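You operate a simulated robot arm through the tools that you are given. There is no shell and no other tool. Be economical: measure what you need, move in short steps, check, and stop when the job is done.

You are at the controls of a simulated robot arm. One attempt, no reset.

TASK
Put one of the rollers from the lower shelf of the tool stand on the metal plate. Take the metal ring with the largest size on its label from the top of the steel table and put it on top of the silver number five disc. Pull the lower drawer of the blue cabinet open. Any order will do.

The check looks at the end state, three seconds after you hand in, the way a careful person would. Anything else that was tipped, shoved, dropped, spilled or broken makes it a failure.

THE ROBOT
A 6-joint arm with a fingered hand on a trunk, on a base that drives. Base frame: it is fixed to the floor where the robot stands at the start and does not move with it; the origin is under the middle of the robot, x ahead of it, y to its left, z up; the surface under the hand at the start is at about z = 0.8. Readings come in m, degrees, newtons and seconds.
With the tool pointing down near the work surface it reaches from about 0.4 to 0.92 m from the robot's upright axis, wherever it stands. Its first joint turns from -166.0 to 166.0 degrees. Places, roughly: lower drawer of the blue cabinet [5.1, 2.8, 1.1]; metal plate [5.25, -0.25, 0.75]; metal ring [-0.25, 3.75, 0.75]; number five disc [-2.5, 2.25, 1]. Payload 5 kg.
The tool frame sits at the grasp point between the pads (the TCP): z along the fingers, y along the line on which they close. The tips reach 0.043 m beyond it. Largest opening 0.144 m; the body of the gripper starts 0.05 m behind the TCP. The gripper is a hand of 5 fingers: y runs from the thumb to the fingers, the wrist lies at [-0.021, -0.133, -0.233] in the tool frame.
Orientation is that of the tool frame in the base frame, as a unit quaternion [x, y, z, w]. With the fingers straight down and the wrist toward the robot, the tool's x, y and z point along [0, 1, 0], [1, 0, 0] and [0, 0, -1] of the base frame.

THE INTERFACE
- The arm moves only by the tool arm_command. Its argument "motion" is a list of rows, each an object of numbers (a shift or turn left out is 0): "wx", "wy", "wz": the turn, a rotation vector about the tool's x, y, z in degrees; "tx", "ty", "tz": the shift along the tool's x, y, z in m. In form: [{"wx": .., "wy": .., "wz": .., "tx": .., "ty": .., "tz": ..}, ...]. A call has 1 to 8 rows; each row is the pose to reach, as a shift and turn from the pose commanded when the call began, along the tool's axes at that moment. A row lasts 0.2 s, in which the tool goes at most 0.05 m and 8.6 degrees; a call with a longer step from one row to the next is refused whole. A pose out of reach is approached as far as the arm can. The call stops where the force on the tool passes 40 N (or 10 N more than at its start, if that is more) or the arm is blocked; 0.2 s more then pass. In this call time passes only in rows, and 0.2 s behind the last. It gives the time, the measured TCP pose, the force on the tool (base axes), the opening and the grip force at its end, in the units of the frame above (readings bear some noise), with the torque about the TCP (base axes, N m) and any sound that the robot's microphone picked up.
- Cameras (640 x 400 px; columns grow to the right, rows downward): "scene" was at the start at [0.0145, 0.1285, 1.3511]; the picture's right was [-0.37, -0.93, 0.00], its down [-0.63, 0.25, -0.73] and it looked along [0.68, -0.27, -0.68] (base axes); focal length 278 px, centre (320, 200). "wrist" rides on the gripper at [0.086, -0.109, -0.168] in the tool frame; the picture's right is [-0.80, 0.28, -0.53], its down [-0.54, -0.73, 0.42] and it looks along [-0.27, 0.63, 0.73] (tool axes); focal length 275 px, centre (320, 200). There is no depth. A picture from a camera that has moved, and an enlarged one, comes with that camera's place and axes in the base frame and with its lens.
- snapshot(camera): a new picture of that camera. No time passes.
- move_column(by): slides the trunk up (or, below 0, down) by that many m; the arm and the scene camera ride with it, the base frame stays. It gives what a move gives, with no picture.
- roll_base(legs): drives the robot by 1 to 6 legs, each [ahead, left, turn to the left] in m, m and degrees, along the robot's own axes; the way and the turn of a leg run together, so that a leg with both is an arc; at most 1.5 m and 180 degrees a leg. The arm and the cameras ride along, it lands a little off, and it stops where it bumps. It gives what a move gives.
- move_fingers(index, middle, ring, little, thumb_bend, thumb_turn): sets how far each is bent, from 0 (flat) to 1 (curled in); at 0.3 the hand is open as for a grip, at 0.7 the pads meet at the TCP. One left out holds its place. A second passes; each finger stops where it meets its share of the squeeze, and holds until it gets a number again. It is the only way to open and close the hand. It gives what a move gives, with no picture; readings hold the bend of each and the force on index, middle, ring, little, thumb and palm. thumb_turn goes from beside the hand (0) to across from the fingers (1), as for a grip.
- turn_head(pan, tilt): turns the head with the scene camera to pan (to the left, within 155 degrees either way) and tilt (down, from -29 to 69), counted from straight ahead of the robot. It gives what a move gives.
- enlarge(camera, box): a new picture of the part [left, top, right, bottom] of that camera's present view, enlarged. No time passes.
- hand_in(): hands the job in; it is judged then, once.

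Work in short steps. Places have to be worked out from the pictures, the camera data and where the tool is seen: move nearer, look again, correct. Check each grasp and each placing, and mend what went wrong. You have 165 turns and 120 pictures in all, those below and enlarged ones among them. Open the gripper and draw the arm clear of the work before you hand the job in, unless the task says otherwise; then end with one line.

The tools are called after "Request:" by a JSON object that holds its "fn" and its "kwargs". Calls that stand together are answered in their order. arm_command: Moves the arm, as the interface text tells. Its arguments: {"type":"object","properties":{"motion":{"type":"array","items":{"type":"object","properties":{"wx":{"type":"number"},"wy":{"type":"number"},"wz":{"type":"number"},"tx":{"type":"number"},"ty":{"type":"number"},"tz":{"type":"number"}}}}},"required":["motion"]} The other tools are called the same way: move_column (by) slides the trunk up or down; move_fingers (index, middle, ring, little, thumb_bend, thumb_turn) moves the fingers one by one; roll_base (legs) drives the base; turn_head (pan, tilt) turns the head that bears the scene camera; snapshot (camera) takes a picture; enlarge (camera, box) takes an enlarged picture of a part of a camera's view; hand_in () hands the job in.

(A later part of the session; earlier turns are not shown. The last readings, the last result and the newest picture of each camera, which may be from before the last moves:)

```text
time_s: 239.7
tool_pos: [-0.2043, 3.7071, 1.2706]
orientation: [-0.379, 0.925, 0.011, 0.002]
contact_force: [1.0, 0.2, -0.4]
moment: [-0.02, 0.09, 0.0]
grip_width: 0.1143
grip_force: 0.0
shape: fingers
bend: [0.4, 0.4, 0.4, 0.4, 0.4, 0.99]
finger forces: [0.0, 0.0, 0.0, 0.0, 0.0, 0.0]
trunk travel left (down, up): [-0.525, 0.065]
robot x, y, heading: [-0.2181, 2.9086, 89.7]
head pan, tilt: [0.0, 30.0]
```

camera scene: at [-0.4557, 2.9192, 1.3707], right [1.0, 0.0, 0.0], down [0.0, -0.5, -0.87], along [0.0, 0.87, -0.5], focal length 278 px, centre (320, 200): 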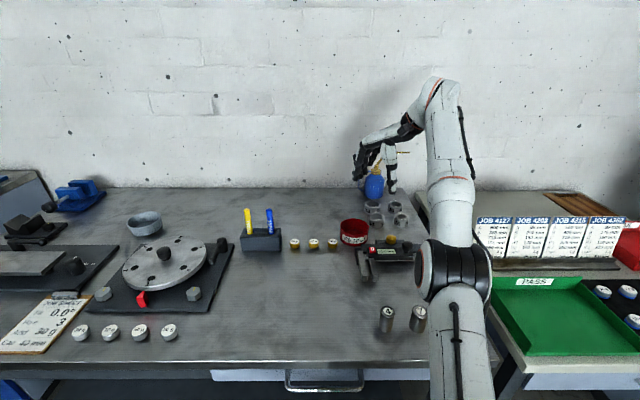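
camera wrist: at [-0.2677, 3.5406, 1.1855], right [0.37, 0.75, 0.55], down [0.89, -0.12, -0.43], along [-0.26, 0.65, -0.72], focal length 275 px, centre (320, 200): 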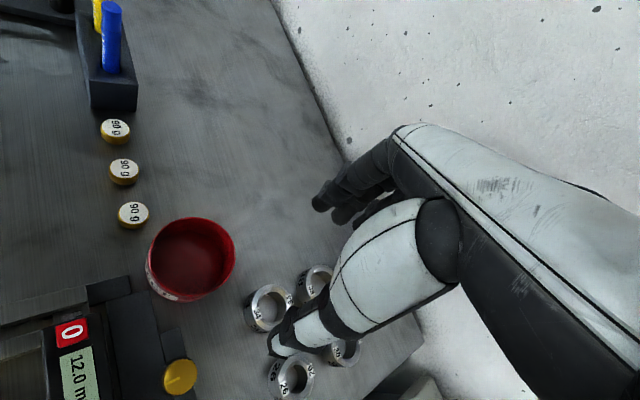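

Lower to z≈1.04 then move to above the ring.

Request:
{"fn": "arm_command", "kwargs": {"motion": [{"tz": 0.05}, {"tz": 0.1}, {"tz": 0.15}, {"tz": 0.2}, {"tz": 0.23, "ty": 0.03, "tx": -0.004}, {"tz": 0.23, "ty": 0.06, "tx": -0.008}, {"tz": 0.23, "ty": 0.093, "tx": -0.012}]}}

Request:
{"fn": "move_fingers", "kwargs": {"index": 0.4, "middle": 0.4, "ring": 0.4, "little": 0.4, "thumb_bend": 0.48}}

Request:
{"fn": "snapshot", "kwargs": {"camera": "wrist"}}

```text
time_s: 241.3
tool_pos: [-0.2647, 3.7991, 1.0473]
orientation: [-0.381, 0.925, 0.01, 0.002]
contact_force: [0.0, 0.7, 1.0]
moment: [0.02, 0.02, -0.01]
grip_width: 0.1143
grip_force: 0.0
shape: fingers
bend: [0.4, 0.4, 0.4, 0.4, 0.4, 0.99]
finger forces: [0.0, 0.0, 0.1, 0.0, 0.1, 0.0]
out of reach, approached as far as the arm can: row 1, 2, 3, 4, 5, 6, 7
trunk travel left (down, up): [-0.525, 0.065]
robot x, y, heading: [-0.2216, 2.9087, 89.6]
head pan, tilt: [0.0, 30.0]
```

```text
time_s: 242.3
tool_pos: [-0.2651, 3.7988, 1.0478]
orientation: [-0.381, 0.925, 0.009, 0.001]
contact_force: [-0.1, -0.1, 0.2]
moment: [0.01, -0.01, -0.05]
grip_width: 0.1001
grip_force: 0.0
shape: fingers
bend: [0.4, 0.4, 0.4, 0.4, 0.48, 1.0]
finger forces: [0.1, 0.1, 0.0, 0.1, 0.0, 0.1]
trunk travel left (down, up): [-0.525, 0.065]
robot x, y, heading: [-0.2213, 2.9144, 89.4]
head pan, tilt: [0.0, 30.0]
```

```text
29 pictures are left
camera wrist: at [-0.2482, 3.6584, 1.2125], right [0.37, 0.75, 0.55], down [0.89, -0.13, -0.43], along [-0.25, 0.65, -0.72], focal length 275 px, centre (320, 200)
```

wrist: 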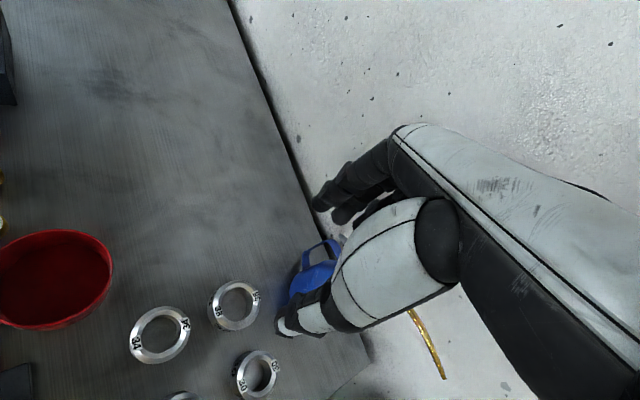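

The ring is confirmed at (-0.258, 3.784). Centre over it and descend to z≈0.925 for another look.

Request:
{"fn": "arm_command", "kwargs": {"motion": [{"tx": 0.007, "ty": -0.021}, {"tx": 0.007, "ty": -0.021, "tz": 0.04}, {"tx": 0.007, "ty": -0.021, "tz": 0.08}, {"tx": 0.007, "ty": -0.021, "tz": 0.11}, {"tx": 0.007, "ty": -0.021, "tz": 0.122}]}}

Request:
{"fn": "snapshot", "kwargs": {"camera": "wrist"}}

Request:
{"fn": "enlarge", "kwargs": {"camera": "scene", "box": [230, 190, 350, 290]}}

```text
time_s: 243.5
tool_pos: [-0.2503, 3.8145, 0.9359]
orientation: [-0.382, 0.924, 0.013, 0.003]
contact_force: [0.3, -5.6, 19.3]
moment: [1.89, 0.12, 0.01]
grip_width: 0.1003
grip_force: 10.4
shape: fingers
bend: [0.4, 0.4, 0.4, 0.37, 0.48, 1.0]
finger forces: [0.1, 0.0, 0.1, 19.7, 0.0, 0.1]
out of reach, approached as far as the arm can: row 1, 2, 3, 4, 5
trunk travel left (down, up): [-0.525, 0.065]
robot x, y, heading: [-0.2248, 2.9112, 89.8]
head pan, tilt: [0.0, 30.0]
```

```text
28 pictures are left
camera wrist: at [-0.2345, 3.6718, 1.0994], right [0.37, 0.75, 0.55], down [0.89, -0.12, -0.43], along [-0.25, 0.65, -0.71], focal length 275 px, centre (320, 200)
```

wrist: 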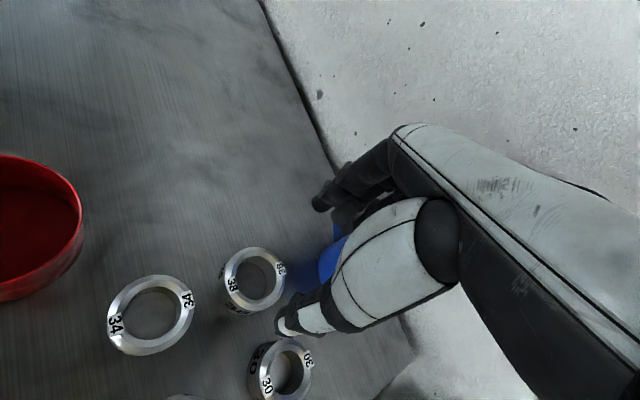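

```text
4.00 times, centred on (290, 240) of scene
camera zoom: at [-0.3791, 2.9418, 1.6212], right [1.0, -0.01, 0.0], down [0.0, -0.5, -0.87], along [0.01, 0.87, -0.5], focal length 1111 px, centre (440, 40)
```

zoom: 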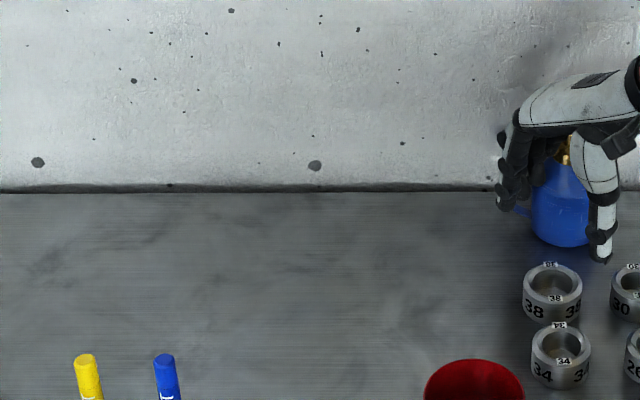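

The arm drifted outward (joint limit) and the little finger touched the oil can. Raise straight up at once and check.

Request:
{"fn": "arm_command", "kwargs": {"motion": [{"tz": -0.03}, {"tz": -0.07}, {"tz": -0.11}, {"tz": -0.15}]}}

Request:
{"fn": "enlarge", "kwargs": {"camera": "scene", "box": [280, 130, 440, 290]}}

```text
time_s: 244.5
tool_pos: [-0.2527, 3.7949, 1.0666]
orientation: [-0.38, 0.925, 0.009, 0.001]
contact_force: [-0.4, 0.3, -2.0]
moment: [-0.07, 0.01, 0.01]
grip_width: 0.1
grip_force: 0.1
shape: fingers
bend: [0.4, 0.4, 0.4, 0.4, 0.48, 1.0]
finger forces: [0.0, 0.0, 0.1, 0.0, 0.0, 0.1]
out of reach, approached as far as the arm can: row 3, 4
trunk travel left (down, up): [-0.525, 0.065]
robot x, y, heading: [-0.2212, 2.9095, 89.6]
head pan, tilt: [0.0, 30.0]
```

```text
2.50 times, centred on (360, 210) of scene
camera zoom: at [-0.3791, 2.9456, 1.6207], right [1.0, -0.01, 0.0], down [0.0, -0.5, -0.87], along [0.01, 0.87, -0.5], focal length 695 px, centre (220, 175)
```

zoom: 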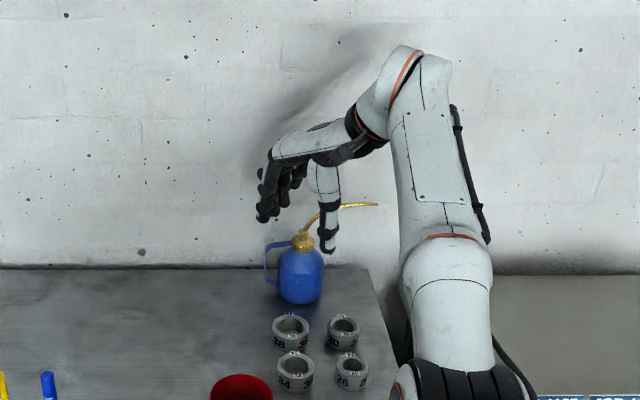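

The can is upright and unmoved. The pose sits on a joint limit, where descending drifts outward ~2 cm, so back the base 4 cm and descend in small steps, checking drift.

Request:
{"fn": "roll_base", "kwargs": {"legs": [[-0.045, 0, 0]]}}

Request:
{"fn": "arm_command", "kwargs": {"motion": [{"tz": 0.04}, {"tz": 0.08}]}}

```text
time_s: 245.4
tool_pos: [-0.2532, 3.7478, 1.0685]
orientation: [-0.381, 0.925, 0.011, 0.002]
contact_force: [0.8, 0.3, 0.8]
moment: [0.07, 0.01, -0.02]
grip_width: 0.1003
grip_force: 0.1
shape: fingers
bend: [0.4, 0.4, 0.4, 0.4, 0.48, 1.0]
finger forces: [0.0, 0.0, 0.0, 0.0, 0.0, 0.1]
trunk travel left (down, up): [-0.525, 0.065]
robot x, y, heading: [-0.2228, 2.8634, 89.7]
head pan, tilt: [0.0, 30.0]
```

```text
time_s: 246.0
tool_pos: [-0.252, 3.763, 0.9894]
orientation: [-0.38, 0.925, 0.01, 0.002]
contact_force: [0.0, 0.2, 0.4]
moment: [-0.04, 0.01, 0.0]
grip_width: 0.1001
grip_force: 0.0
shape: fingers
bend: [0.4, 0.4, 0.4, 0.4, 0.48, 1.0]
finger forces: [0.0, 0.1, 0.0, 0.0, 0.0, 0.0]
out of reach, approached as far as the arm can: row 1, 2
trunk travel left (down, up): [-0.525, 0.065]
robot x, y, heading: [-0.2199, 2.8627, 89.6]
head pan, tilt: [0.0, 30.0]
```

Drift is predictable (+1.5 cm); it will end near y≈3.778. Descend to 0.935 and look.

Request:
{"fn": "arm_command", "kwargs": {"motion": [{"tz": 0.027}, {"tz": 0.055}]}}

Request:
{"fn": "snapshot", "kwargs": {"camera": "wrist"}}

```text
time_s: 246.6
tool_pos: [-0.2543, 3.7678, 0.9338]
orientation: [-0.381, 0.925, 0.008, 0.001]
contact_force: [0.4, 0.1, 0.7]
moment: [-0.02, 0.0, -0.02]
grip_width: 0.1004
grip_force: 0.1
shape: fingers
bend: [0.4, 0.4, 0.4, 0.4, 0.48, 1.0]
finger forces: [0.0, 0.1, 0.0, 0.0, 0.1, 0.0]
out of reach, approached as far as the arm can: row 2
trunk travel left (down, up): [-0.525, 0.065]
robot x, y, heading: [-0.2204, 2.8621, 89.7]
head pan, tilt: [0.0, 30.0]
```

```text
25 pictures are left
camera wrist: at [-0.2376, 3.6274, 1.0991], right [0.37, 0.75, 0.55], down [0.89, -0.13, -0.43], along [-0.25, 0.65, -0.72], focal length 275 px, centre (320, 200)
```

wrist: 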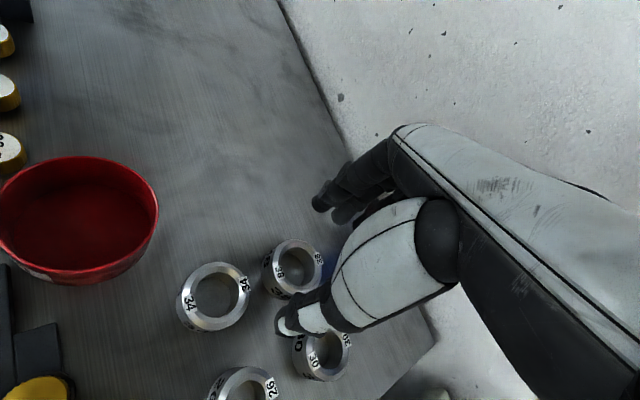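

Thumb tip projects to (-0.214, 3.738), exactly in the pocket between the four rings. Descend to z≈0.886.

Request:
{"fn": "arm_command", "kwargs": {"motion": [{"tx": -0.003, "ty": 0.002, "tz": 0.015}, {"tx": -0.005, "ty": 0.003, "tz": 0.03}, {"tx": -0.005, "ty": 0.003, "tz": 0.042}, {"tx": -0.005, "ty": 0.003, "tz": 0.048}]}}

Request:
{"fn": "snapshot", "kwargs": {"camera": "wrist"}}

```text
time_s: 247.6
tool_pos: [-0.2503, 3.7723, 0.887]
orientation: [-0.381, 0.925, 0.011, 0.002]
contact_force: [-0.2, 0.2, 0.1]
moment: [-0.01, -0.01, 0.02]
grip_width: 0.1005
grip_force: 0.1
shape: fingers
bend: [0.4, 0.4, 0.4, 0.4, 0.48, 1.0]
finger forces: [0.1, 0.0, 0.0, 0.0, 0.0, 0.0]
trunk travel left (down, up): [-0.525, 0.065]
robot x, y, heading: [-0.2212, 2.8676, 89.5]
head pan, tilt: [0.0, 30.0]
```

```text
24 pictures are left
camera wrist: at [-0.2341, 3.6313, 1.0521], right [0.37, 0.75, 0.55], down [0.89, -0.13, -0.43], along [-0.25, 0.65, -0.72], focal length 275 px, centre (320, 200)
```

wrist: 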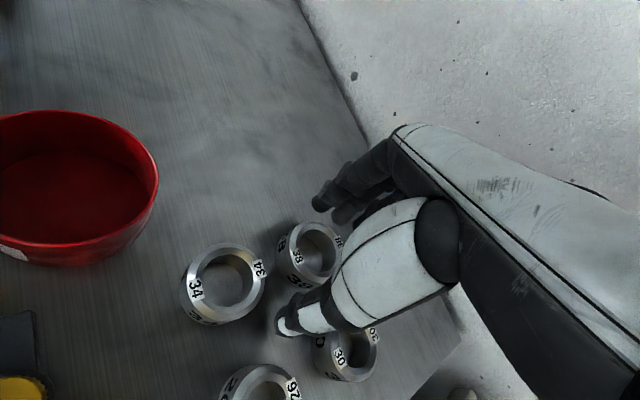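

In position without contact. Down another 7 mm and close.

Request:
{"fn": "arm_command", "kwargs": {"motion": [{"tz": 0.004}, {"tz": 0.008}]}}

Request:
{"fn": "move_fingers", "kwargs": {"index": 0.75, "middle": 0.75, "ring": 0.75, "little": 0.75, "thumb_bend": 0.75}}

Request:
{"fn": "snapshot", "kwargs": {"camera": "wrist"}}

```text
time_s: 248.2
tool_pos: [-0.2493, 3.7726, 0.8802]
orientation: [-0.38, 0.925, 0.011, 0.003]
contact_force: [-0.1, -0.7, -1.0]
moment: [-0.07, 0.03, 0.0]
grip_width: 0.1001
grip_force: 0.1
shape: fingers
bend: [0.4, 0.4, 0.4, 0.4, 0.48, 1.0]
finger forces: [0.1, 0.0, 0.1, 0.0, 0.0, 0.0]
trunk travel left (down, up): [-0.525, 0.065]
robot x, y, heading: [-0.2191, 2.8658, 89.5]
head pan, tilt: [0.0, 30.0]
```

```text
time_s: 249.2
tool_pos: [-0.249, 3.7716, 0.8807]
orientation: [-0.379, 0.925, 0.012, 0.002]
contact_force: [0.6, -0.1, 1.2]
moment: [0.03, -0.03, -0.02]
grip_width: 0.055
grip_force: 21.4
shape: fingers
bend: [0.54, 0.55, 0.75, 0.75, 0.62, 1.0]
finger forces: [9.4, 9.7, 0.0, 0.0, 23.9, 0.0]
trunk travel left (down, up): [-0.525, 0.065]
robot x, y, heading: [-0.219, 2.8627, 89.5]
head pan, tilt: [0.0, 30.0]
```

```text
23 pictures are left
camera wrist: at [-0.2339, 3.6309, 1.0445], right [0.37, 0.75, 0.55], down [0.89, -0.13, -0.43], along [-0.25, 0.65, -0.72], focal length 275 px, centre (320, 200)
```

wrist: 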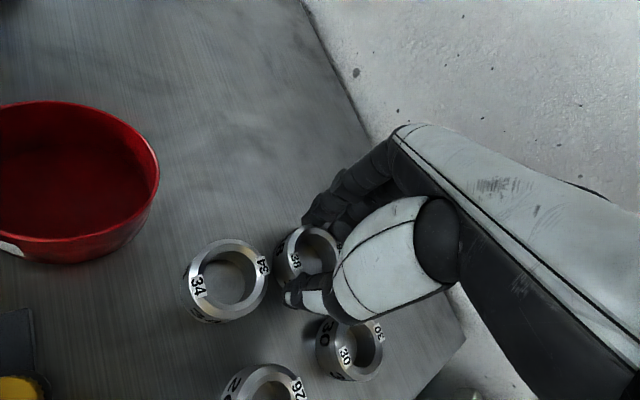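

Ring gripped (0.055 m, 21 N) by index, middle and thumb. Lift in small steps.

Request:
{"fn": "arm_command", "kwargs": {"motion": [{"tz": -0.02}, {"tz": -0.045}, {"tz": -0.08}, {"tz": -0.12}]}}

Request:
{"fn": "snapshot", "kwargs": {"camera": "wrist"}}

```text
time_s: 250.2
tool_pos: [-0.2477, 3.7629, 0.9971]
orientation: [-0.38, 0.925, 0.011, 0.001]
contact_force: [0.4, 0.0, -3.2]
moment: [-0.03, 0.03, 0.0]
grip_width: 0.0548
grip_force: 21.4
shape: fingers
bend: [0.54, 0.55, 0.75, 0.75, 0.62, 1.0]
finger forces: [9.7, 9.9, 0.1, 0.1, 23.3, 0.0]
out of reach, approached as far as the arm can: row 2, 4
trunk travel left (down, up): [-0.525, 0.065]
robot x, y, heading: [-0.219, 2.8639, 89.6]
head pan, tilt: [0.0, 30.0]
```

```text
22 pictures are left
camera wrist: at [-0.232, 3.6212, 1.162], right [0.37, 0.75, 0.55], down [0.89, -0.13, -0.43], along [-0.25, 0.65, -0.72], focal length 275 px, centre (320, 200)
```

wrist: 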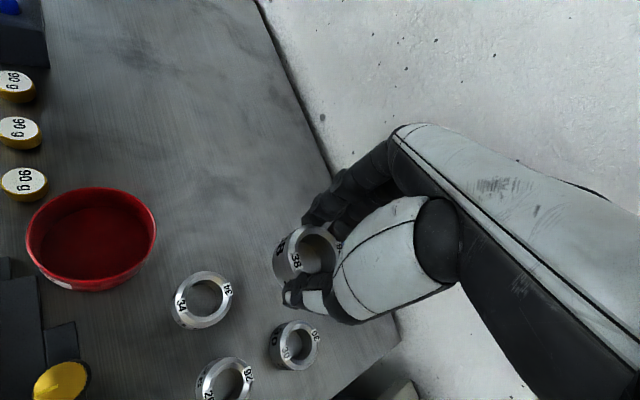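

Ring held cleanly, others undisturbed. Back away from the table, unwind the tool yaw, and turn toward the workbench.

Request:
{"fn": "roll_base", "kwargs": {"legs": [[-0.8, 0, 0]]}}

Request:
{"fn": "arm_command", "kwargs": {"motion": [{"ty": -0.03, "tx": 0.03, "wz": 7.5}, {"ty": -0.06, "tx": 0.06, "wz": 15}, {"ty": -0.09, "tx": 0.09, "wz": 22.5}, {"ty": -0.1, "tx": 0.1, "wz": 30}, {"ty": -0.1, "tx": 0.1, "wz": 37.5}, {"ty": -0.1, "tx": 0.1, "wz": 45}]}}

Request:
{"fn": "roll_base", "kwargs": {"legs": [[0, 0, 90], [0.7, 0, 0]]}}

Request:
{"fn": "turn_head", "kwargs": {"pan": 10, "tilt": 30}}

Request:
{"fn": "snapshot", "kwargs": {"camera": "scene"}}

```text
time_s: 254.5
tool_pos: [-0.2568, 2.9525, 0.9981]
orientation: [-0.384, 0.923, 0.011, 0.002]
contact_force: [0.0, 0.9, -1.6]
moment: [0.01, 0.04, 0.03]
grip_width: 0.0549
grip_force: 21.0
shape: fingers
bend: [0.54, 0.55, 0.75, 0.75, 0.62, 1.0]
finger forces: [9.7, 9.7, 0.0, 0.0, 23.3, 0.0]
trunk travel left (down, up): [-0.525, 0.065]
robot x, y, heading: [-0.2234, 2.0538, 90.4]
head pan, tilt: [0.0, 30.0]
```

```text
time_s: 256.1
tool_pos: [-0.2843, 3.0468, 1.1288]
orientation: [0.007, 0.986, 0.164, -0.042]
contact_force: [-1.9, 1.0, -5.1]
moment: [0.04, -0.01, -0.02]
grip_width: 0.0549
grip_force: 21.7
shape: fingers
bend: [0.54, 0.55, 0.75, 0.75, 0.63, 1.0]
finger forces: [9.8, 10.1, 0.1, 0.0, 22.9, 0.0]
out of reach, approached as far as the arm can: row 1, 2, 3, 4, 5
trunk travel left (down, up): [-0.525, 0.065]
robot x, y, heading: [-0.2193, 2.0555, 89.8]
head pan, tilt: [0.0, 30.0]
stopped in row 6: the arm was blocked; the commanded pose is now the measured one
```

```text
time_s: 263.8
tool_pos: [-1.9259, 2.007, 1.1348]
orientation: [-0.688, 0.705, 0.09, -0.147]
contact_force: [0.2, -0.2, -2.3]
moment: [0.04, -0.02, -0.04]
grip_width: 0.054
grip_force: 20.2
shape: fingers
bend: [0.54, 0.55, 0.75, 0.75, 0.63, 1.0]
finger forces: [9.3, 9.6, 0.1, 0.0, 21.4, 0.0]
trunk travel left (down, up): [-0.525, 0.065]
robot x, y, heading: [-0.9323, 2.0553, 179.6]
head pan, tilt: [0.0, 30.0]
```

```text
time_s: 264.6
tool_pos: [-1.9245, 2.0063, 1.1347]
orientation: [-0.687, 0.706, 0.09, -0.148]
contact_force: [0.3, -0.5, -1.1]
moment: [-0.04, -0.04, -0.02]
grip_width: 0.0543
grip_force: 20.1
shape: fingers
bend: [0.54, 0.55, 0.75, 0.75, 0.63, 1.0]
finger forces: [9.3, 9.6, 0.0, 0.1, 21.4, 0.0]
trunk travel left (down, up): [-0.525, 0.065]
robot x, y, heading: [-0.935, 2.0556, 179.7]
head pan, tilt: [10.0, 30.0]
```

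```text
21 pictures are left
camera scene: at [-0.9658, 1.888, 1.6207], right [-0.16, 0.99, 0.0], down [0.49, 0.08, -0.87], along [-0.85, -0.14, -0.5], focal length 278 px, centre (320, 200)
```

scene: 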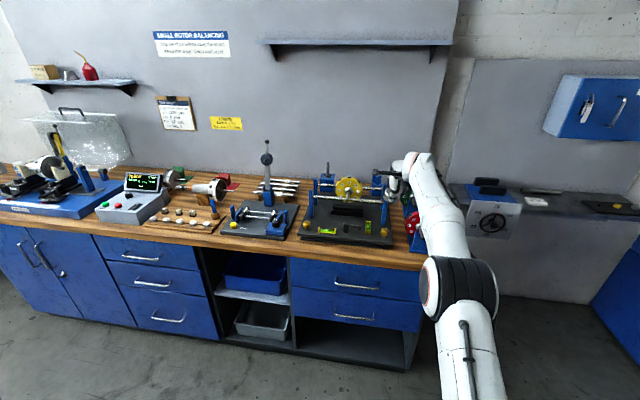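

The hand is already over the bench with the arm nearly straight. Back off 0.45 m straight, then fix the arm posture.

Request:
{"fn": "roll_base", "kwargs": {"legs": [[-0.45, 0, 0]]}}

Request:
{"fn": "arm_command", "kwargs": {"motion": [{"ty": -0.04}, {"ty": -0.08, "wx": 4}, {"ty": -0.12, "wx": 9}, {"ty": -0.16, "wx": 14}, {"ty": -0.2, "wx": 19}, {"ty": -0.24, "wx": 19}, {"ty": -0.27, "wx": 19}]}}

Request:
{"fn": "enlarge", "kwargs": {"camera": "scene", "box": [280, 130, 440, 230]}}

```text
time_s: 267.3
tool_pos: [-1.465, 2.0046, 1.1337]
orientation: [-0.686, 0.707, 0.089, -0.147]
contact_force: [0.7, -1.4, -1.0]
moment: [0.0, -0.01, 0.02]
grip_width: 0.0541
grip_force: 19.6
shape: fingers
bend: [0.54, 0.55, 0.75, 0.75, 0.63, 1.0]
finger forces: [9.3, 9.7, 0.1, 0.1, 21.4, 0.0]
trunk travel left (down, up): [-0.525, 0.065]
robot x, y, heading: [-0.4714, 2.0499, 179.4]
head pan, tilt: [10.0, 30.0]
```

```text
time_s: 268.9
tool_pos: [-1.2099, 1.9934, 1.0471]
orientation: [-0.702, 0.711, -0.027, -0.033]
contact_force: [0.1, 0.5, -0.5]
moment: [0.06, -0.01, -0.01]
grip_width: 0.0536
grip_force: 19.5
shape: fingers
bend: [0.54, 0.55, 0.75, 0.75, 0.64, 1.0]
finger forces: [9.7, 10.0, 0.0, 0.1, 21.1, 0.0]
trunk travel left (down, up): [-0.525, 0.065]
robot x, y, heading: [-0.472, 2.0544, 179.4]
head pan, tilt: [10.0, 30.0]
```

```text
4.00 times, centred on (360, 180) of scene
camera zoom: at [-0.5052, 1.8828, 1.6208], right [-0.16, 0.99, 0.0], down [0.49, 0.08, -0.87], along [-0.85, -0.14, -0.5], focal length 1111 px, centre (160, 280)
```

zoom: 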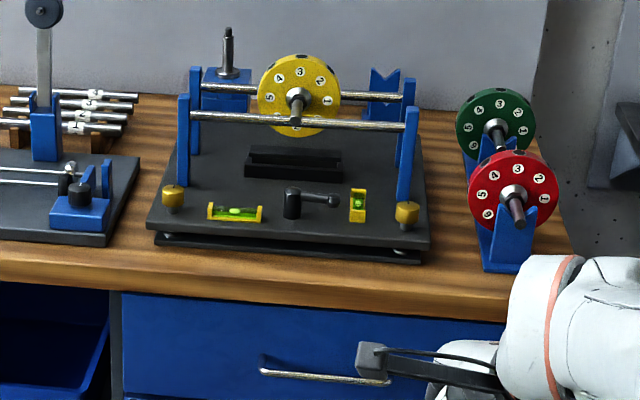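

The target disc at ≈(-2.5, 2.25) is hidden behind my arm. Shift the base right (toward +y) and look left of the arm.

Request:
{"fn": "roll_base", "kwargs": {"legs": [[0.2, -0.6, 0]]}}

Request:
{"fn": "turn_head", "kwargs": {"pan": 8, "tilt": 22}}

Request:
{"fn": "snapshot", "kwargs": {"camera": "scene"}}

```text
time_s: 272.5
tool_pos: [-1.3964, 2.6154, 1.0467]
orientation: [-0.694, 0.719, -0.028, -0.033]
contact_force: [-0.3, 0.3, -1.0]
moment: [0.01, 0.0, 0.01]
grip_width: 0.0536
grip_force: 20.7
shape: fingers
bend: [0.54, 0.55, 0.75, 0.75, 0.64, 1.0]
finger forces: [9.7, 10.0, 0.0, 0.0, 21.0, 0.0]
trunk travel left (down, up): [-0.525, 0.065]
robot x, y, heading: [-0.6569, 2.6547, 178.0]
head pan, tilt: [10.0, 30.0]
```

```text
time_s: 273.2
tool_pos: [-1.3967, 2.6167, 1.0458]
orientation: [-0.694, 0.719, -0.028, -0.033]
contact_force: [-0.2, -0.4, -2.5]
moment: [-0.03, -0.01, 0.0]
grip_width: 0.0539
grip_force: 20.4
shape: fingers
bend: [0.54, 0.55, 0.75, 0.75, 0.64, 1.0]
finger forces: [9.6, 9.9, 0.0, 0.0, 21.0, 0.0]
trunk travel left (down, up): [-0.525, 0.065]
robot x, y, heading: [-0.6602, 2.6578, 178.2]
head pan, tilt: [8.0, 22.0]
```

```text
19 pictures are left
camera scene: at [-0.6977, 2.4922, 1.6335], right [-0.11, 0.99, 0.0], down [0.37, 0.04, -0.93], along [-0.92, -0.1, -0.38], focal length 278 px, centre (320, 200)
```

scene: 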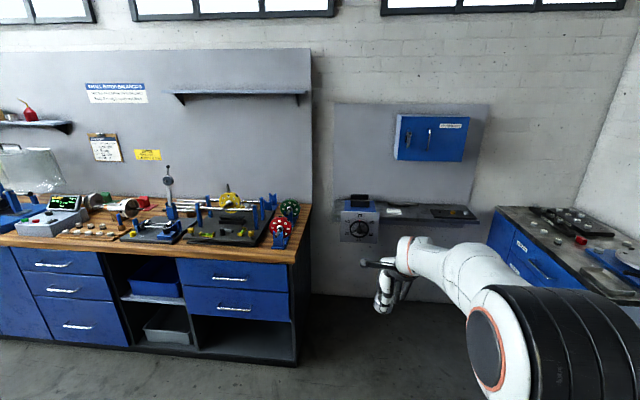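

Request:
{"fn": "enlarge", "kwargs": {"camera": "scene", "box": [320, 170, 500, 270]}}

```text
3.56 times, centred on (410, 220) of scene
camera zoom: at [-0.6977, 2.4922, 1.6335], right [-0.11, 0.99, 0.0], down [0.37, 0.04, -0.93], along [-0.92, -0.1, -0.38], focal length 988 px, centre (0, 129)
```

zoom: 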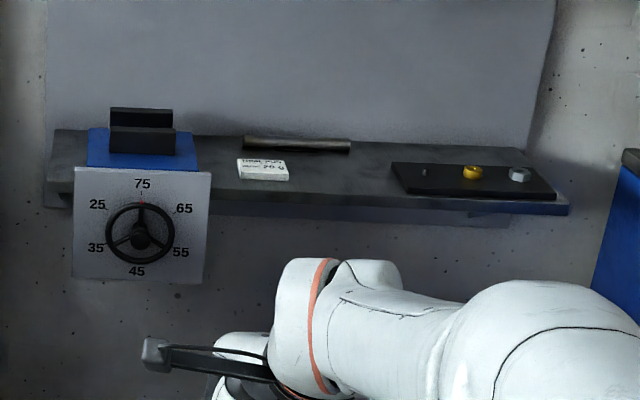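

Request:
{"fn": "enlarge", "kwargs": {"camera": "scene", "box": [200, 170, 320, 250]}}

```text
5.00 times, centred on (260, 210) of scene
camera zoom: at [-0.6977, 2.4922, 1.6335], right [-0.11, 0.99, 0.0], down [0.37, 0.04, -0.93], along [-0.92, -0.1, -0.38], focal length 1389 px, centre (620, 150)
```

zoom: 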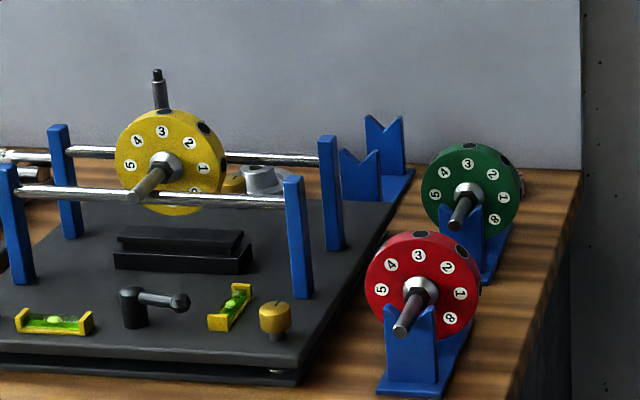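

A silver item may be hidden behind the green disc at the bench's back-right corner. Move closer on that side and look down at it.

Request:
{"fn": "roll_base", "kwargs": {"legs": [[0.45, -0.15, 2]]}}

Request:
{"fn": "turn_head", "kwargs": {"pan": 20, "tilt": 30}}

Request:
{"fn": "enlarge", "kwargs": {"camera": "scene", "box": [220, 100, 420, 240]}}

```text
time_s: 276.0
tool_pos: [-1.8543, 2.7439, 1.0454]
orientation: [-0.706, 0.707, -0.028, -0.032]
contact_force: [-1.1, 0.0, -2.0]
moment: [0.0, -0.01, 0.03]
grip_width: 0.0533
grip_force: 20.6
shape: fingers
bend: [0.54, 0.55, 0.75, 0.75, 0.64, 1.0]
finger forces: [9.6, 9.9, 0.0, 0.0, 20.9, 0.0]
trunk travel left (down, up): [-0.525, 0.065]
robot x, y, heading: [-1.1196, 2.8101, -179.9]
head pan, tilt: [8.0, 22.0]
```

```text
time_s: 276.8
tool_pos: [-1.8526, 2.7437, 1.0465]
orientation: [-0.706, 0.707, -0.028, -0.032]
contact_force: [-0.6, -0.3, -1.8]
moment: [0.01, 0.0, 0.0]
grip_width: 0.0536
grip_force: 20.9
shape: fingers
bend: [0.54, 0.55, 0.75, 0.75, 0.64, 1.0]
finger forces: [9.6, 10.0, 0.0, 0.0, 21.0, 0.0]
trunk travel left (down, up): [-0.525, 0.065]
robot x, y, heading: [-1.1159, 2.8116, -180.0]
head pan, tilt: [20.0, 30.0]
```

```text
2.86 times, centred on (320, 170) of scene
camera zoom: at [-1.1433, 2.6269, 1.6208], right [-0.34, 0.94, 0.0], down [0.47, 0.17, -0.87], along [-0.81, -0.3, -0.5], focal length 794 px, centre (320, 286)
```

zoom: 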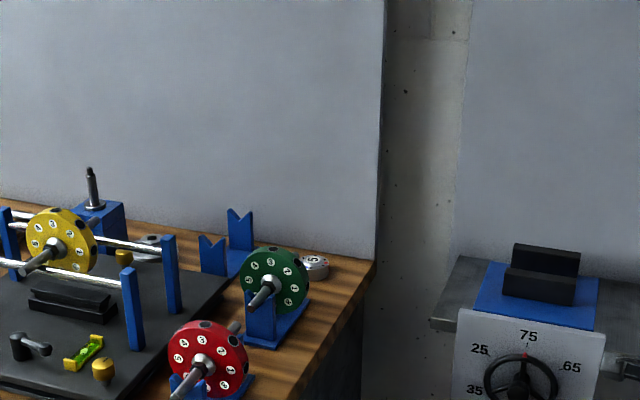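

Found it: a small silver disc marked "5" flat behind the green disc. Take close-ups for triangulation.

Request:
{"fn": "enlarge", "kwargs": {"camera": "scene", "box": [290, 165, 350, 205]}}

Request:
{"fn": "snapshot", "kwargs": {"camera": "wrist"}}

```text
10.00 times, centred on (320, 185) of scene
camera zoom: at [-1.1433, 2.6269, 1.6208], right [-0.34, 0.94, 0.0], down [0.47, 0.17, -0.87], along [-0.81, -0.3, -0.5], focal length 2778 px, centre (320, 350)
```

zoom: 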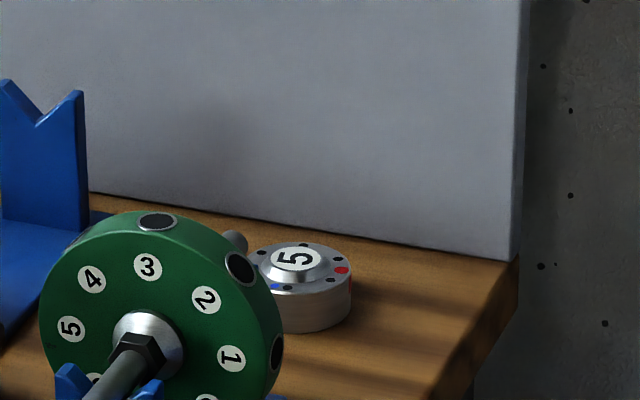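

```text
14 pictures are left
camera wrist: at [-1.744, 2.6723, 1.2194], right [-0.28, 0.84, 0.47], down [0.72, 0.5, -0.47], along [-0.63, 0.2, -0.75], focal length 275 px, centre (320, 200)
```

wrist: 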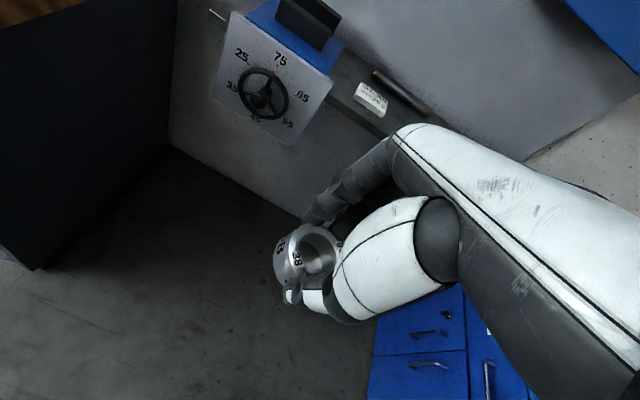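

Disc "5" is at ≈(-2.414, 2.152), rim top z≈0.893, with the green disc's rear shaft close in front and the wall 10 cm behind. Best approach: robot at ≈(-1.80, 2.76) heading 220°, hand coming in diagonally from the open right end. First raise the hand, then turn and drive.

Request:
{"fn": "move_column", "kwargs": {"by": 0.06}}

Request:
{"fn": "arm_command", "kwargs": {"motion": [{"tz": -0.03}, {"tz": -0.06}]}}

Request:
{"fn": "roll_base", "kwargs": {"legs": [[0, 0, 40], [0.45, -0.4, 0]]}}

Request:
{"fn": "turn_head", "kwargs": {"pan": 0, "tilt": 45}}

Request:
{"fn": "snapshot", "kwargs": {"camera": "scene"}}

```text
time_s: 277.8
tool_pos: [-1.8531, 2.7442, 1.106]
orientation: [-0.706, 0.707, -0.029, -0.032]
contact_force: [-1.1, 0.7, -1.0]
moment: [0.0, -0.01, 0.01]
grip_width: 0.0536
grip_force: 20.6
shape: fingers
bend: [0.54, 0.55, 0.75, 0.75, 0.64, 1.0]
finger forces: [9.6, 10.0, 0.0, 0.0, 21.0, 0.0]
trunk travel left (down, up): [-0.585, 0.005]
robot x, y, heading: [-1.1137, 2.8111, -179.8]
head pan, tilt: [20.0, 30.0]
```

```text
time_s: 278.4
tool_pos: [-1.8533, 2.751, 1.165]
orientation: [0.707, -0.706, 0.028, 0.032]
contact_force: [0.1, 0.6, -0.7]
moment: [0.04, 0.01, -0.01]
grip_width: 0.0535
grip_force: 20.6
shape: fingers
bend: [0.54, 0.55, 0.75, 0.75, 0.64, 1.0]
finger forces: [9.6, 10.1, 0.0, 0.0, 20.9, 0.0]
trunk travel left (down, up): [-0.585, 0.005]
robot x, y, heading: [-1.1219, 2.8109, -180.0]
head pan, tilt: [20.0, 30.0]
```

```text
time_s: 283.7
tool_pos: [-2.2579, 2.3095, 1.1642]
orientation: [0.905, -0.423, 0.038, 0.021]
contact_force: [-0.8, -0.3, -1.4]
moment: [0.01, -0.02, -0.01]
grip_width: 0.0537
grip_force: 19.8
shape: fingers
bend: [0.54, 0.55, 0.75, 0.75, 0.64, 1.0]
finger forces: [9.7, 10.0, 0.1, 0.1, 20.6, 0.0]
trunk travel left (down, up): [-0.585, 0.005]
robot x, y, heading: [-1.73, 2.8273, -139.9]
head pan, tilt: [20.0, 30.0]
```

```text
time_s: 284.5
tool_pos: [-2.2585, 2.3111, 1.1635]
orientation: [0.905, -0.422, 0.038, 0.02]
contact_force: [0.4, 0.8, -1.6]
moment: [0.0, 0.02, -0.01]
grip_width: 0.0535
grip_force: 19.8
shape: fingers
bend: [0.54, 0.55, 0.75, 0.75, 0.64, 1.0]
finger forces: [9.6, 10.0, 0.1, 0.0, 20.6, 0.1]
trunk travel left (down, up): [-0.585, 0.005]
robot x, y, heading: [-1.731, 2.826, -140.1]
head pan, tilt: [0.0, 45.0]
```

```text
13 pictures are left
camera scene: at [-1.6492, 2.6997, 1.6582], right [-0.64, 0.77, 0.0], down [0.54, 0.45, -0.71], along [-0.54, -0.45, -0.71], focal length 278 px, centre (320, 200)
```

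scene: 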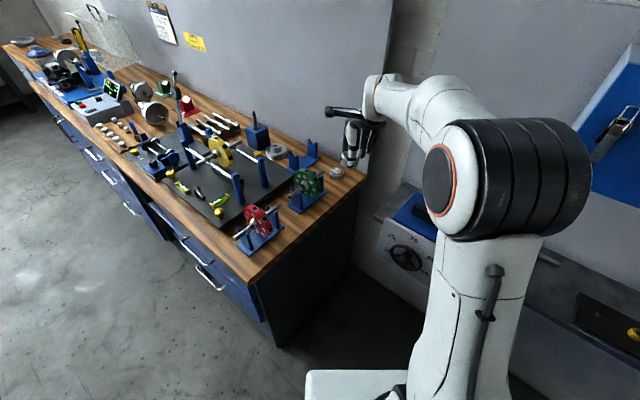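

The disc is confirmed at (-2.412, 2.154). Rotate the tool 20° CCW and level it, then drive 0.16 ahead.

Request:
{"fn": "arm_command", "kwargs": {"motion": [{"wz": -7, "wy": -2}, {"wz": -14, "wy": -4}, {"wz": -20, "wy": -4.9}]}}

Request:
{"fn": "roll_base", "kwargs": {"legs": [[0.17, 0, 0]]}}

Request:
{"fn": "snapshot", "kwargs": {"camera": "wrist"}}

```text
time_s: 285.3
tool_pos: [-2.2573, 2.3097, 1.1631]
orientation: [0.965, -0.261, -0.006, 0.008]
contact_force: [0.2, -0.6, -0.9]
moment: [0.01, -0.01, -0.02]
grip_width: 0.0536
grip_force: 19.5
shape: fingers
bend: [0.54, 0.55, 0.75, 0.75, 0.64, 1.0]
finger forces: [9.6, 9.9, 0.0, 0.0, 20.6, 0.0]
trunk travel left (down, up): [-0.585, 0.005]
robot x, y, heading: [-1.7287, 2.8317, -140.1]
head pan, tilt: [0.0, 45.0]
```

```text
time_s: 286.8
tool_pos: [-2.388, 2.2022, 1.1625]
orientation: [0.965, -0.262, -0.005, 0.007]
contact_force: [-0.3, 1.0, -2.3]
moment: [0.01, -0.05, 0.03]
grip_width: 0.0537
grip_force: 20.3
shape: fingers
bend: [0.54, 0.55, 0.75, 0.75, 0.64, 1.0]
finger forces: [9.6, 10.1, 0.1, 0.0, 20.7, 0.1]
trunk travel left (down, up): [-0.585, 0.005]
robot x, y, heading: [-1.8552, 2.7242, -139.9]
head pan, tilt: [0.0, 45.0]
```

```text
12 pictures are left
camera wrist: at [-2.2569, 2.2557, 1.3276], right [-0.82, 0.16, 0.54], down [-0.11, 0.89, -0.43], along [-0.56, -0.42, -0.72], focal length 275 px, centre (320, 200)
```

wrist: 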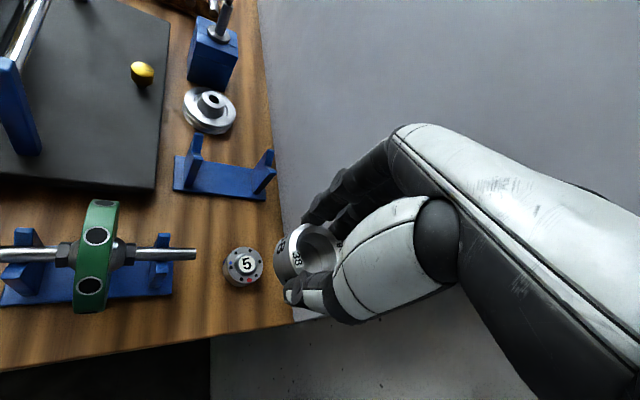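

Excellent view: the disc is at ≈(-2.414, 2.149), with the shaft end 5 cm away from it. Move over it and descend to z≈1.02.

Request:
{"fn": "arm_command", "kwargs": {"motion": [{"tx": 0.002, "ty": 0.024}, {"tx": 0.0044, "ty": 0.048}, {"tx": 0.0044, "ty": 0.048, "tz": 0.045}, {"tx": 0.0044, "ty": 0.048, "tz": 0.09}, {"tx": 0.0044, "ty": 0.048, "tz": 0.135}]}}

Request:
{"fn": "snapshot", "kwargs": {"camera": "wrist"}}

Request:
{"fn": "enlarge", "kwargs": {"camera": "scene", "box": [260, 120, 420, 220]}}

```text
time_s: 288.0
tool_pos: [-2.4109, 2.1584, 1.0276]
orientation: [0.965, -0.261, -0.005, 0.009]
contact_force: [-1.2, -0.9, -0.7]
moment: [0.02, -0.01, 0.0]
grip_width: 0.0535
grip_force: 20.2
shape: fingers
bend: [0.54, 0.55, 0.75, 0.75, 0.64, 1.0]
finger forces: [9.7, 10.0, 0.0, 0.0, 20.6, 0.1]
trunk travel left (down, up): [-0.585, 0.005]
robot x, y, heading: [-1.8617, 2.7233, -140.2]
head pan, tilt: [0.0, 45.0]
```

```text
11 pictures are left
camera wrist: at [-2.2786, 2.2119, 1.1929], right [-0.82, 0.16, 0.54], down [-0.11, 0.89, -0.43], along [-0.56, -0.42, -0.72], focal length 275 px, centre (320, 200)
```

wrist: 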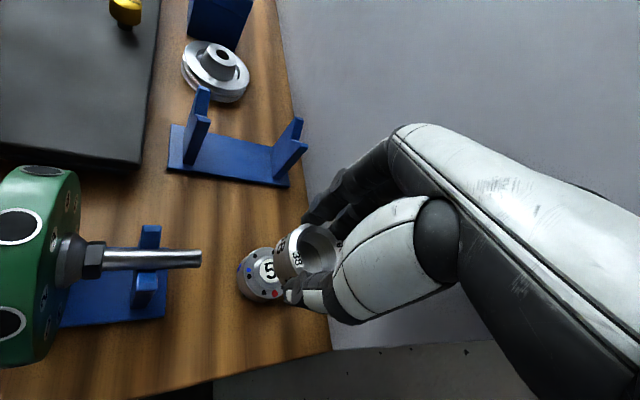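

```text
4.00 times, centred on (340, 170) of scene
camera zoom: at [-1.7786, 2.5916, 1.6582], right [-0.64, 0.77, 0.0], down [0.54, 0.45, -0.71], along [-0.54, -0.45, -0.71], focal length 1111 px, centre (240, 320)
```

zoom: 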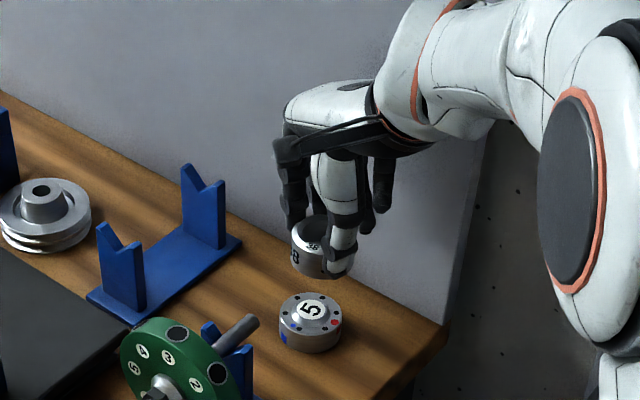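

Ring is projected exactly where predicted, within 3 mm of the disc centre. Fine adjust and descend to just above contact.

Request:
{"fn": "arm_command", "kwargs": {"motion": [{"tx": 0.003, "ty": 0.001, "tz": 0.015}, {"tx": 0.003, "ty": 0.001, "tz": 0.035}, {"tx": 0.003, "ty": 0.001, "tz": 0.05}]}}

Request:
{"fn": "enlarge", "kwargs": {"camera": "scene", "box": [300, 150, 380, 220]}}

```text
time_s: 288.8
tool_pos: [-2.4096, 2.1551, 0.9794]
orientation: [0.965, -0.261, -0.005, 0.009]
contact_force: [-0.2, 0.1, -1.5]
moment: [0.01, -0.01, -0.02]
grip_width: 0.0538
grip_force: 20.3
shape: fingers
bend: [0.54, 0.55, 0.75, 0.75, 0.64, 1.0]
finger forces: [9.8, 10.0, 0.0, 0.0, 20.5, 0.0]
trunk travel left (down, up): [-0.585, 0.005]
robot x, y, heading: [-1.8593, 2.7256, -140.1]
head pan, tilt: [0.0, 45.0]
```

```text
5.71 times, centred on (340, 185) of scene
camera zoom: at [-1.7783, 2.5919, 1.6582], right [-0.64, 0.77, 0.0], down [0.54, 0.45, -0.71], along [-0.54, -0.45, -0.71], focal length 1588 px, centre (206, 286)
```

zoom: 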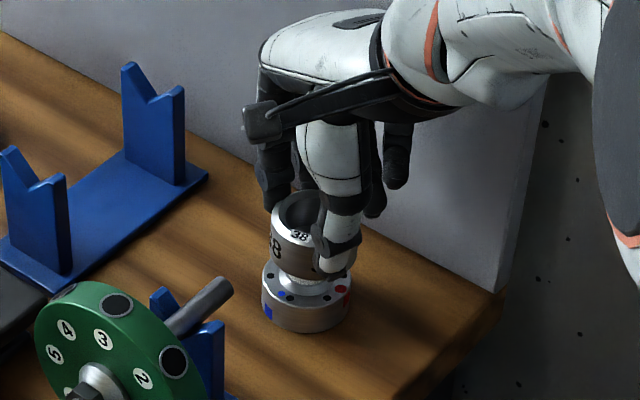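

Ring is directly above the boss. Lower slowly to contact.

Request:
{"fn": "arm_command", "kwargs": {"motion": [{"tz": 0.005}, {"tz": 0.01}, {"tz": 0.014}, {"tz": 0.018}]}}

```text
time_s: 289.8
tool_pos: [-2.4099, 2.1556, 0.9608]
orientation: [0.965, -0.262, -0.005, 0.009]
contact_force: [0.2, 0.3, -1.2]
moment: [0.0, -0.02, -0.03]
grip_width: 0.0534
grip_force: 19.8
shape: fingers
bend: [0.54, 0.55, 0.75, 0.75, 0.64, 1.0]
finger forces: [9.9, 10.2, 0.0, 0.0, 20.6, 0.1]
trunk travel left (down, up): [-0.585, 0.005]
robot x, y, heading: [-1.8624, 2.7228, -140.1]
head pan, tilt: [0.0, 45.0]
```

Request:
{"fn": "arm_command", "kwargs": {"motion": [{"tz": 0.003}, {"tz": 0.006}, {"tz": 0.009}]}}

Request:
{"fn": "enlarge", "kwargs": {"camera": "scene", "box": [310, 170, 370, 220]}}

```text
time_s: 290.6
tool_pos: [-2.4091, 2.154, 0.9522]
orientation: [0.965, -0.261, -0.005, 0.009]
contact_force: [-0.9, 0.0, 0.9]
moment: [-0.02, 0.01, 0.04]
grip_width: 0.0536
grip_force: 21.1
shape: fingers
bend: [0.54, 0.55, 0.75, 0.75, 0.64, 1.0]
finger forces: [9.9, 10.3, 0.0, 0.1, 20.9, 0.1]
trunk travel left (down, up): [-0.585, 0.005]
robot x, y, heading: [-1.8591, 2.7179, -140.3]
head pan, tilt: [0.0, 45.0]
```

```text
8.00 times, centred on (340, 195) of scene
camera zoom: at [-1.778, 2.5921, 1.6582], right [-0.64, 0.77, 0.0], down [0.54, 0.45, -0.71], along [-0.54, -0.45, -0.71], focal length 2223 px, centre (160, 240)
```

zoom: 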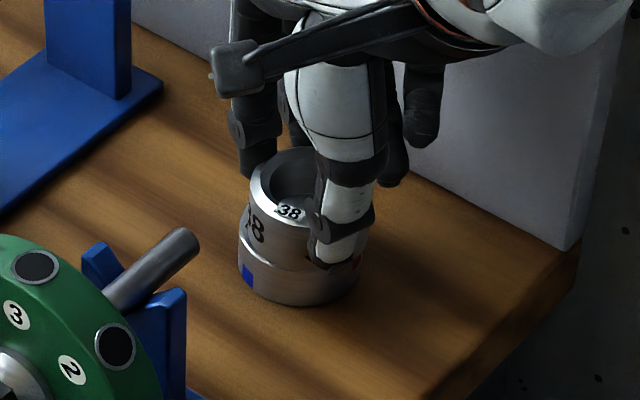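

Almost seated around the boss. Lower a few millimetres more for firm contact.

Request:
{"fn": "arm_command", "kwargs": {"motion": [{"tz": 0.002}, {"tz": 0.004}]}}

```text
time_s: 291.2
tool_pos: [-2.4084, 2.1551, 0.9505]
orientation: [0.965, -0.261, -0.006, 0.01]
contact_force: [3.1, 0.7, 13.9]
moment: [-0.24, 0.19, 0.02]
grip_width: 0.0536
grip_force: 23.2
shape: fingers
bend: [0.54, 0.54, 0.75, 0.75, 0.64, 1.0]
finger forces: [9.8, 11.7, 0.1, 0.0, 24.3, 0.0]
trunk travel left (down, up): [-0.585, 0.005]
robot x, y, heading: [-1.8577, 2.7203, -140.2]
head pan, tilt: [0.0, 45.0]
```

Seated with contact. Ease 2 mm and open the hand just enough.

Request:
{"fn": "arm_command", "kwargs": {"motion": [{"tz": -0.003}]}}

Request:
{"fn": "move_fingers", "kwargs": {"index": 0.46, "middle": 0.46, "ring": 0.5, "little": 0.5, "thumb_bend": 0.51}}

Request:
{"fn": "enlarge", "kwargs": {"camera": "scene", "box": [310, 170, 370, 220]}}

```text
time_s: 291.6
tool_pos: [-2.4093, 2.155, 0.9511]
orientation: [0.965, -0.261, -0.005, 0.008]
contact_force: [-1.0, -0.9, 6.9]
moment: [-0.3, 0.21, 0.06]
grip_width: 0.0533
grip_force: 21.9
shape: fingers
bend: [0.54, 0.54, 0.75, 0.75, 0.64, 1.0]
finger forces: [10.8, 12.1, 0.0, 0.0, 21.8, 0.0]
trunk travel left (down, up): [-0.585, 0.005]
robot x, y, heading: [-1.8587, 2.7213, -139.9]
head pan, tilt: [0.0, 45.0]
```

```text
time_s: 292.6
tool_pos: [-2.4089, 2.1546, 0.9508]
orientation: [0.965, -0.262, -0.004, 0.009]
contact_force: [0.4, 0.2, -0.1]
moment: [-0.01, 0.0, -0.01]
grip_width: 0.0832
grip_force: 0.1
shape: fingers
bend: [0.46, 0.46, 0.5, 0.5, 0.51, 1.0]
finger forces: [0.0, 0.0, 0.1, 0.0, 0.0, 0.0]
trunk travel left (down, up): [-0.585, 0.005]
robot x, y, heading: [-1.8605, 2.7232, -140.2]
head pan, tilt: [0.0, 45.0]
```

```text
8.00 times, centred on (340, 195) of scene
camera zoom: at [-1.7782, 2.592, 1.6581], right [-0.64, 0.77, 0.0], down [0.54, 0.45, -0.71], along [-0.54, -0.45, -0.71], focal length 2223 px, centre (160, 240)
```

zoom: 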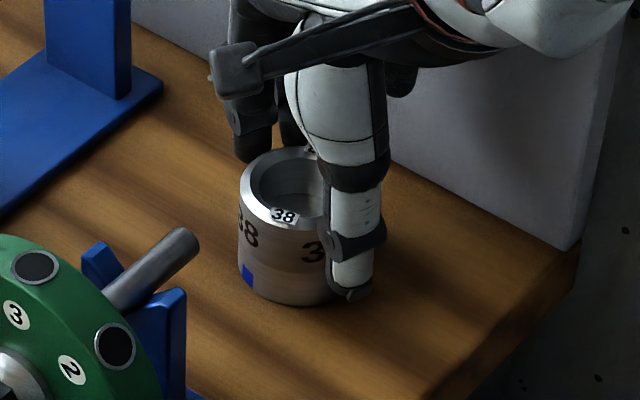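

Ring sits neatly on the disc and the hand is free. Lift straight up, then check.

Request:
{"fn": "arm_command", "kwargs": {"motion": [{"tz": -0.02}, {"tz": -0.05}, {"tz": -0.09}, {"tz": -0.13}, {"tz": -0.17}]}}

Request:
{"fn": "roll_base", "kwargs": {"legs": [[-0.4, 0.1, 0]]}}

Request:
{"fn": "enlarge", "kwargs": {"camera": "scene", "box": [260, 60, 420, 160]}}

```text
time_s: 293.8
tool_pos: [-2.4058, 2.1564, 1.1201]
orientation: [0.965, -0.262, -0.005, 0.008]
contact_force: [0.4, -0.7, -0.5]
moment: [-0.02, 0.05, 0.01]
grip_width: 0.0834
grip_force: 0.0
shape: fingers
bend: [0.46, 0.46, 0.5, 0.5, 0.51, 1.0]
finger forces: [0.0, 0.1, 0.0, 0.0, 0.0, 0.0]
trunk travel left (down, up): [-0.585, 0.005]
robot x, y, heading: [-1.8579, 2.7221, -140.2]
head pan, tilt: [0.0, 45.0]
```

```text
time_s: 296.3
tool_pos: [-2.0297, 2.34, 1.12]
orientation: [0.966, -0.26, -0.005, 0.009]
contact_force: [0.9, -0.3, -0.4]
moment: [0.01, 0.02, -0.04]
grip_width: 0.0834
grip_force: 0.1
shape: fingers
bend: [0.46, 0.46, 0.5, 0.5, 0.51, 1.0]
finger forces: [0.0, 0.0, 0.0, 0.0, 0.1, 0.1]
trunk travel left (down, up): [-0.585, 0.005]
robot x, y, heading: [-1.482, 2.907, -140.1]
head pan, tilt: [0.0, 45.0]
```

```text
4.00 times, centred on (340, 110) of scene
camera zoom: at [-1.4028, 2.7779, 1.6582], right [-0.64, 0.77, 0.0], down [0.54, 0.45, -0.71], along [-0.54, -0.45, -0.71], focal length 1111 px, centre (240, 560)
```

zoom: 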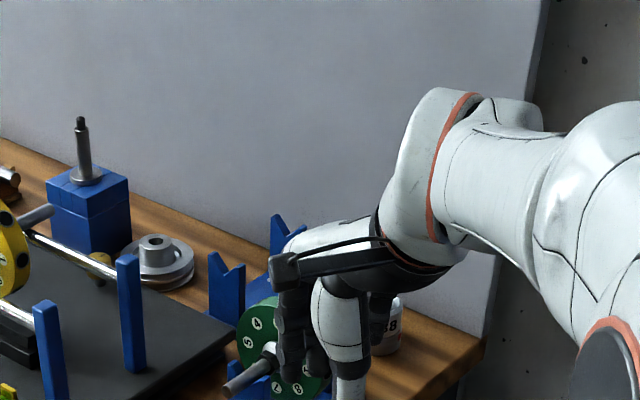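

Ring is on the disc. Retreat further and take a final look.

Request:
{"fn": "roll_base", "kwargs": {"legs": [[-0.45, 0, 0]]}}

Request:
{"fn": "move_fingers", "kwargs": {"index": 0.3, "middle": 0.3, "ring": 0.3, "little": 0.3, "thumb_bend": 0.3}}

Request:
{"fn": "turn_head", "kwargs": {"pan": 0, "tilt": 30}}

Request:
{"fn": "enlarge", "kwargs": {"camera": "scene", "box": [240, 90, 400, 190]}}

```text
time_s: 297.6
tool_pos: [-1.9715, 2.3673, 1.1204]
orientation: [0.968, -0.252, -0.006, 0.008]
contact_force: [-1.4, 0.7, 0.3]
moment: [0.01, -0.05, 0.03]
grip_width: 0.0835
grip_force: 0.1
shape: fingers
bend: [0.46, 0.46, 0.5, 0.5, 0.51, 1.0]
finger forces: [0.0, 0.0, 0.0, 0.0, 0.1, 0.1]
trunk travel left (down, up): [-0.585, 0.005]
robot x, y, heading: [-1.436, 2.9401, -138.9]
head pan, tilt: [0.0, 45.0]
stopped in leg 1: the robot was blocked; the commanded pose is now the measured one
```

```text
time_s: 298.6
tool_pos: [-1.9718, 2.3673, 1.121]
orientation: [0.968, -0.252, -0.005, 0.009]
contact_force: [0.2, 0.6, -0.3]
moment: [-0.02, 0.02, -0.01]
grip_width: 0.149
grip_force: 0.0
shape: fingers
bend: [0.3, 0.3, 0.3, 0.3, 0.3, 0.98]
finger forces: [0.0, 0.1, 0.0, 0.1, 0.0, 0.1]
trunk travel left (down, up): [-0.585, 0.005]
robot x, y, heading: [-1.4358, 2.9458, -138.9]
head pan, tilt: [0.0, 45.0]
```

```text
time_s: 299.3
tool_pos: [-1.9707, 2.3679, 1.121]
orientation: [0.968, -0.252, -0.005, 0.009]
contact_force: [0.8, 0.4, 0.0]
moment: [0.02, 0.02, 0.05]
grip_width: 0.1491
grip_force: 0.0
shape: fingers
bend: [0.3, 0.3, 0.3, 0.3, 0.3, 0.98]
finger forces: [0.1, 0.0, 0.0, 0.0, 0.1, 0.0]
trunk travel left (down, up): [-0.585, 0.005]
robot x, y, heading: [-1.4376, 2.9451, -138.9]
head pan, tilt: [0.0, 30.0]
```

```text
4.00 times, centred on (320, 140) of scene
camera zoom: at [-1.3579, 2.8087, 1.6807], right [-0.66, 0.75, 0.0], down [0.38, 0.33, -0.87], along [-0.65, -0.57, -0.5], focal length 1111 px, centre (320, 440)
```

zoom: 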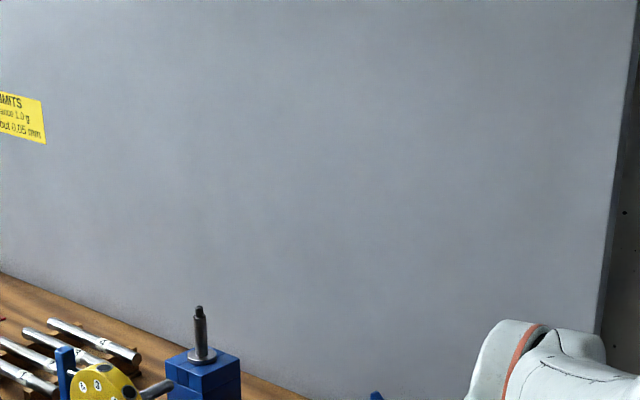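

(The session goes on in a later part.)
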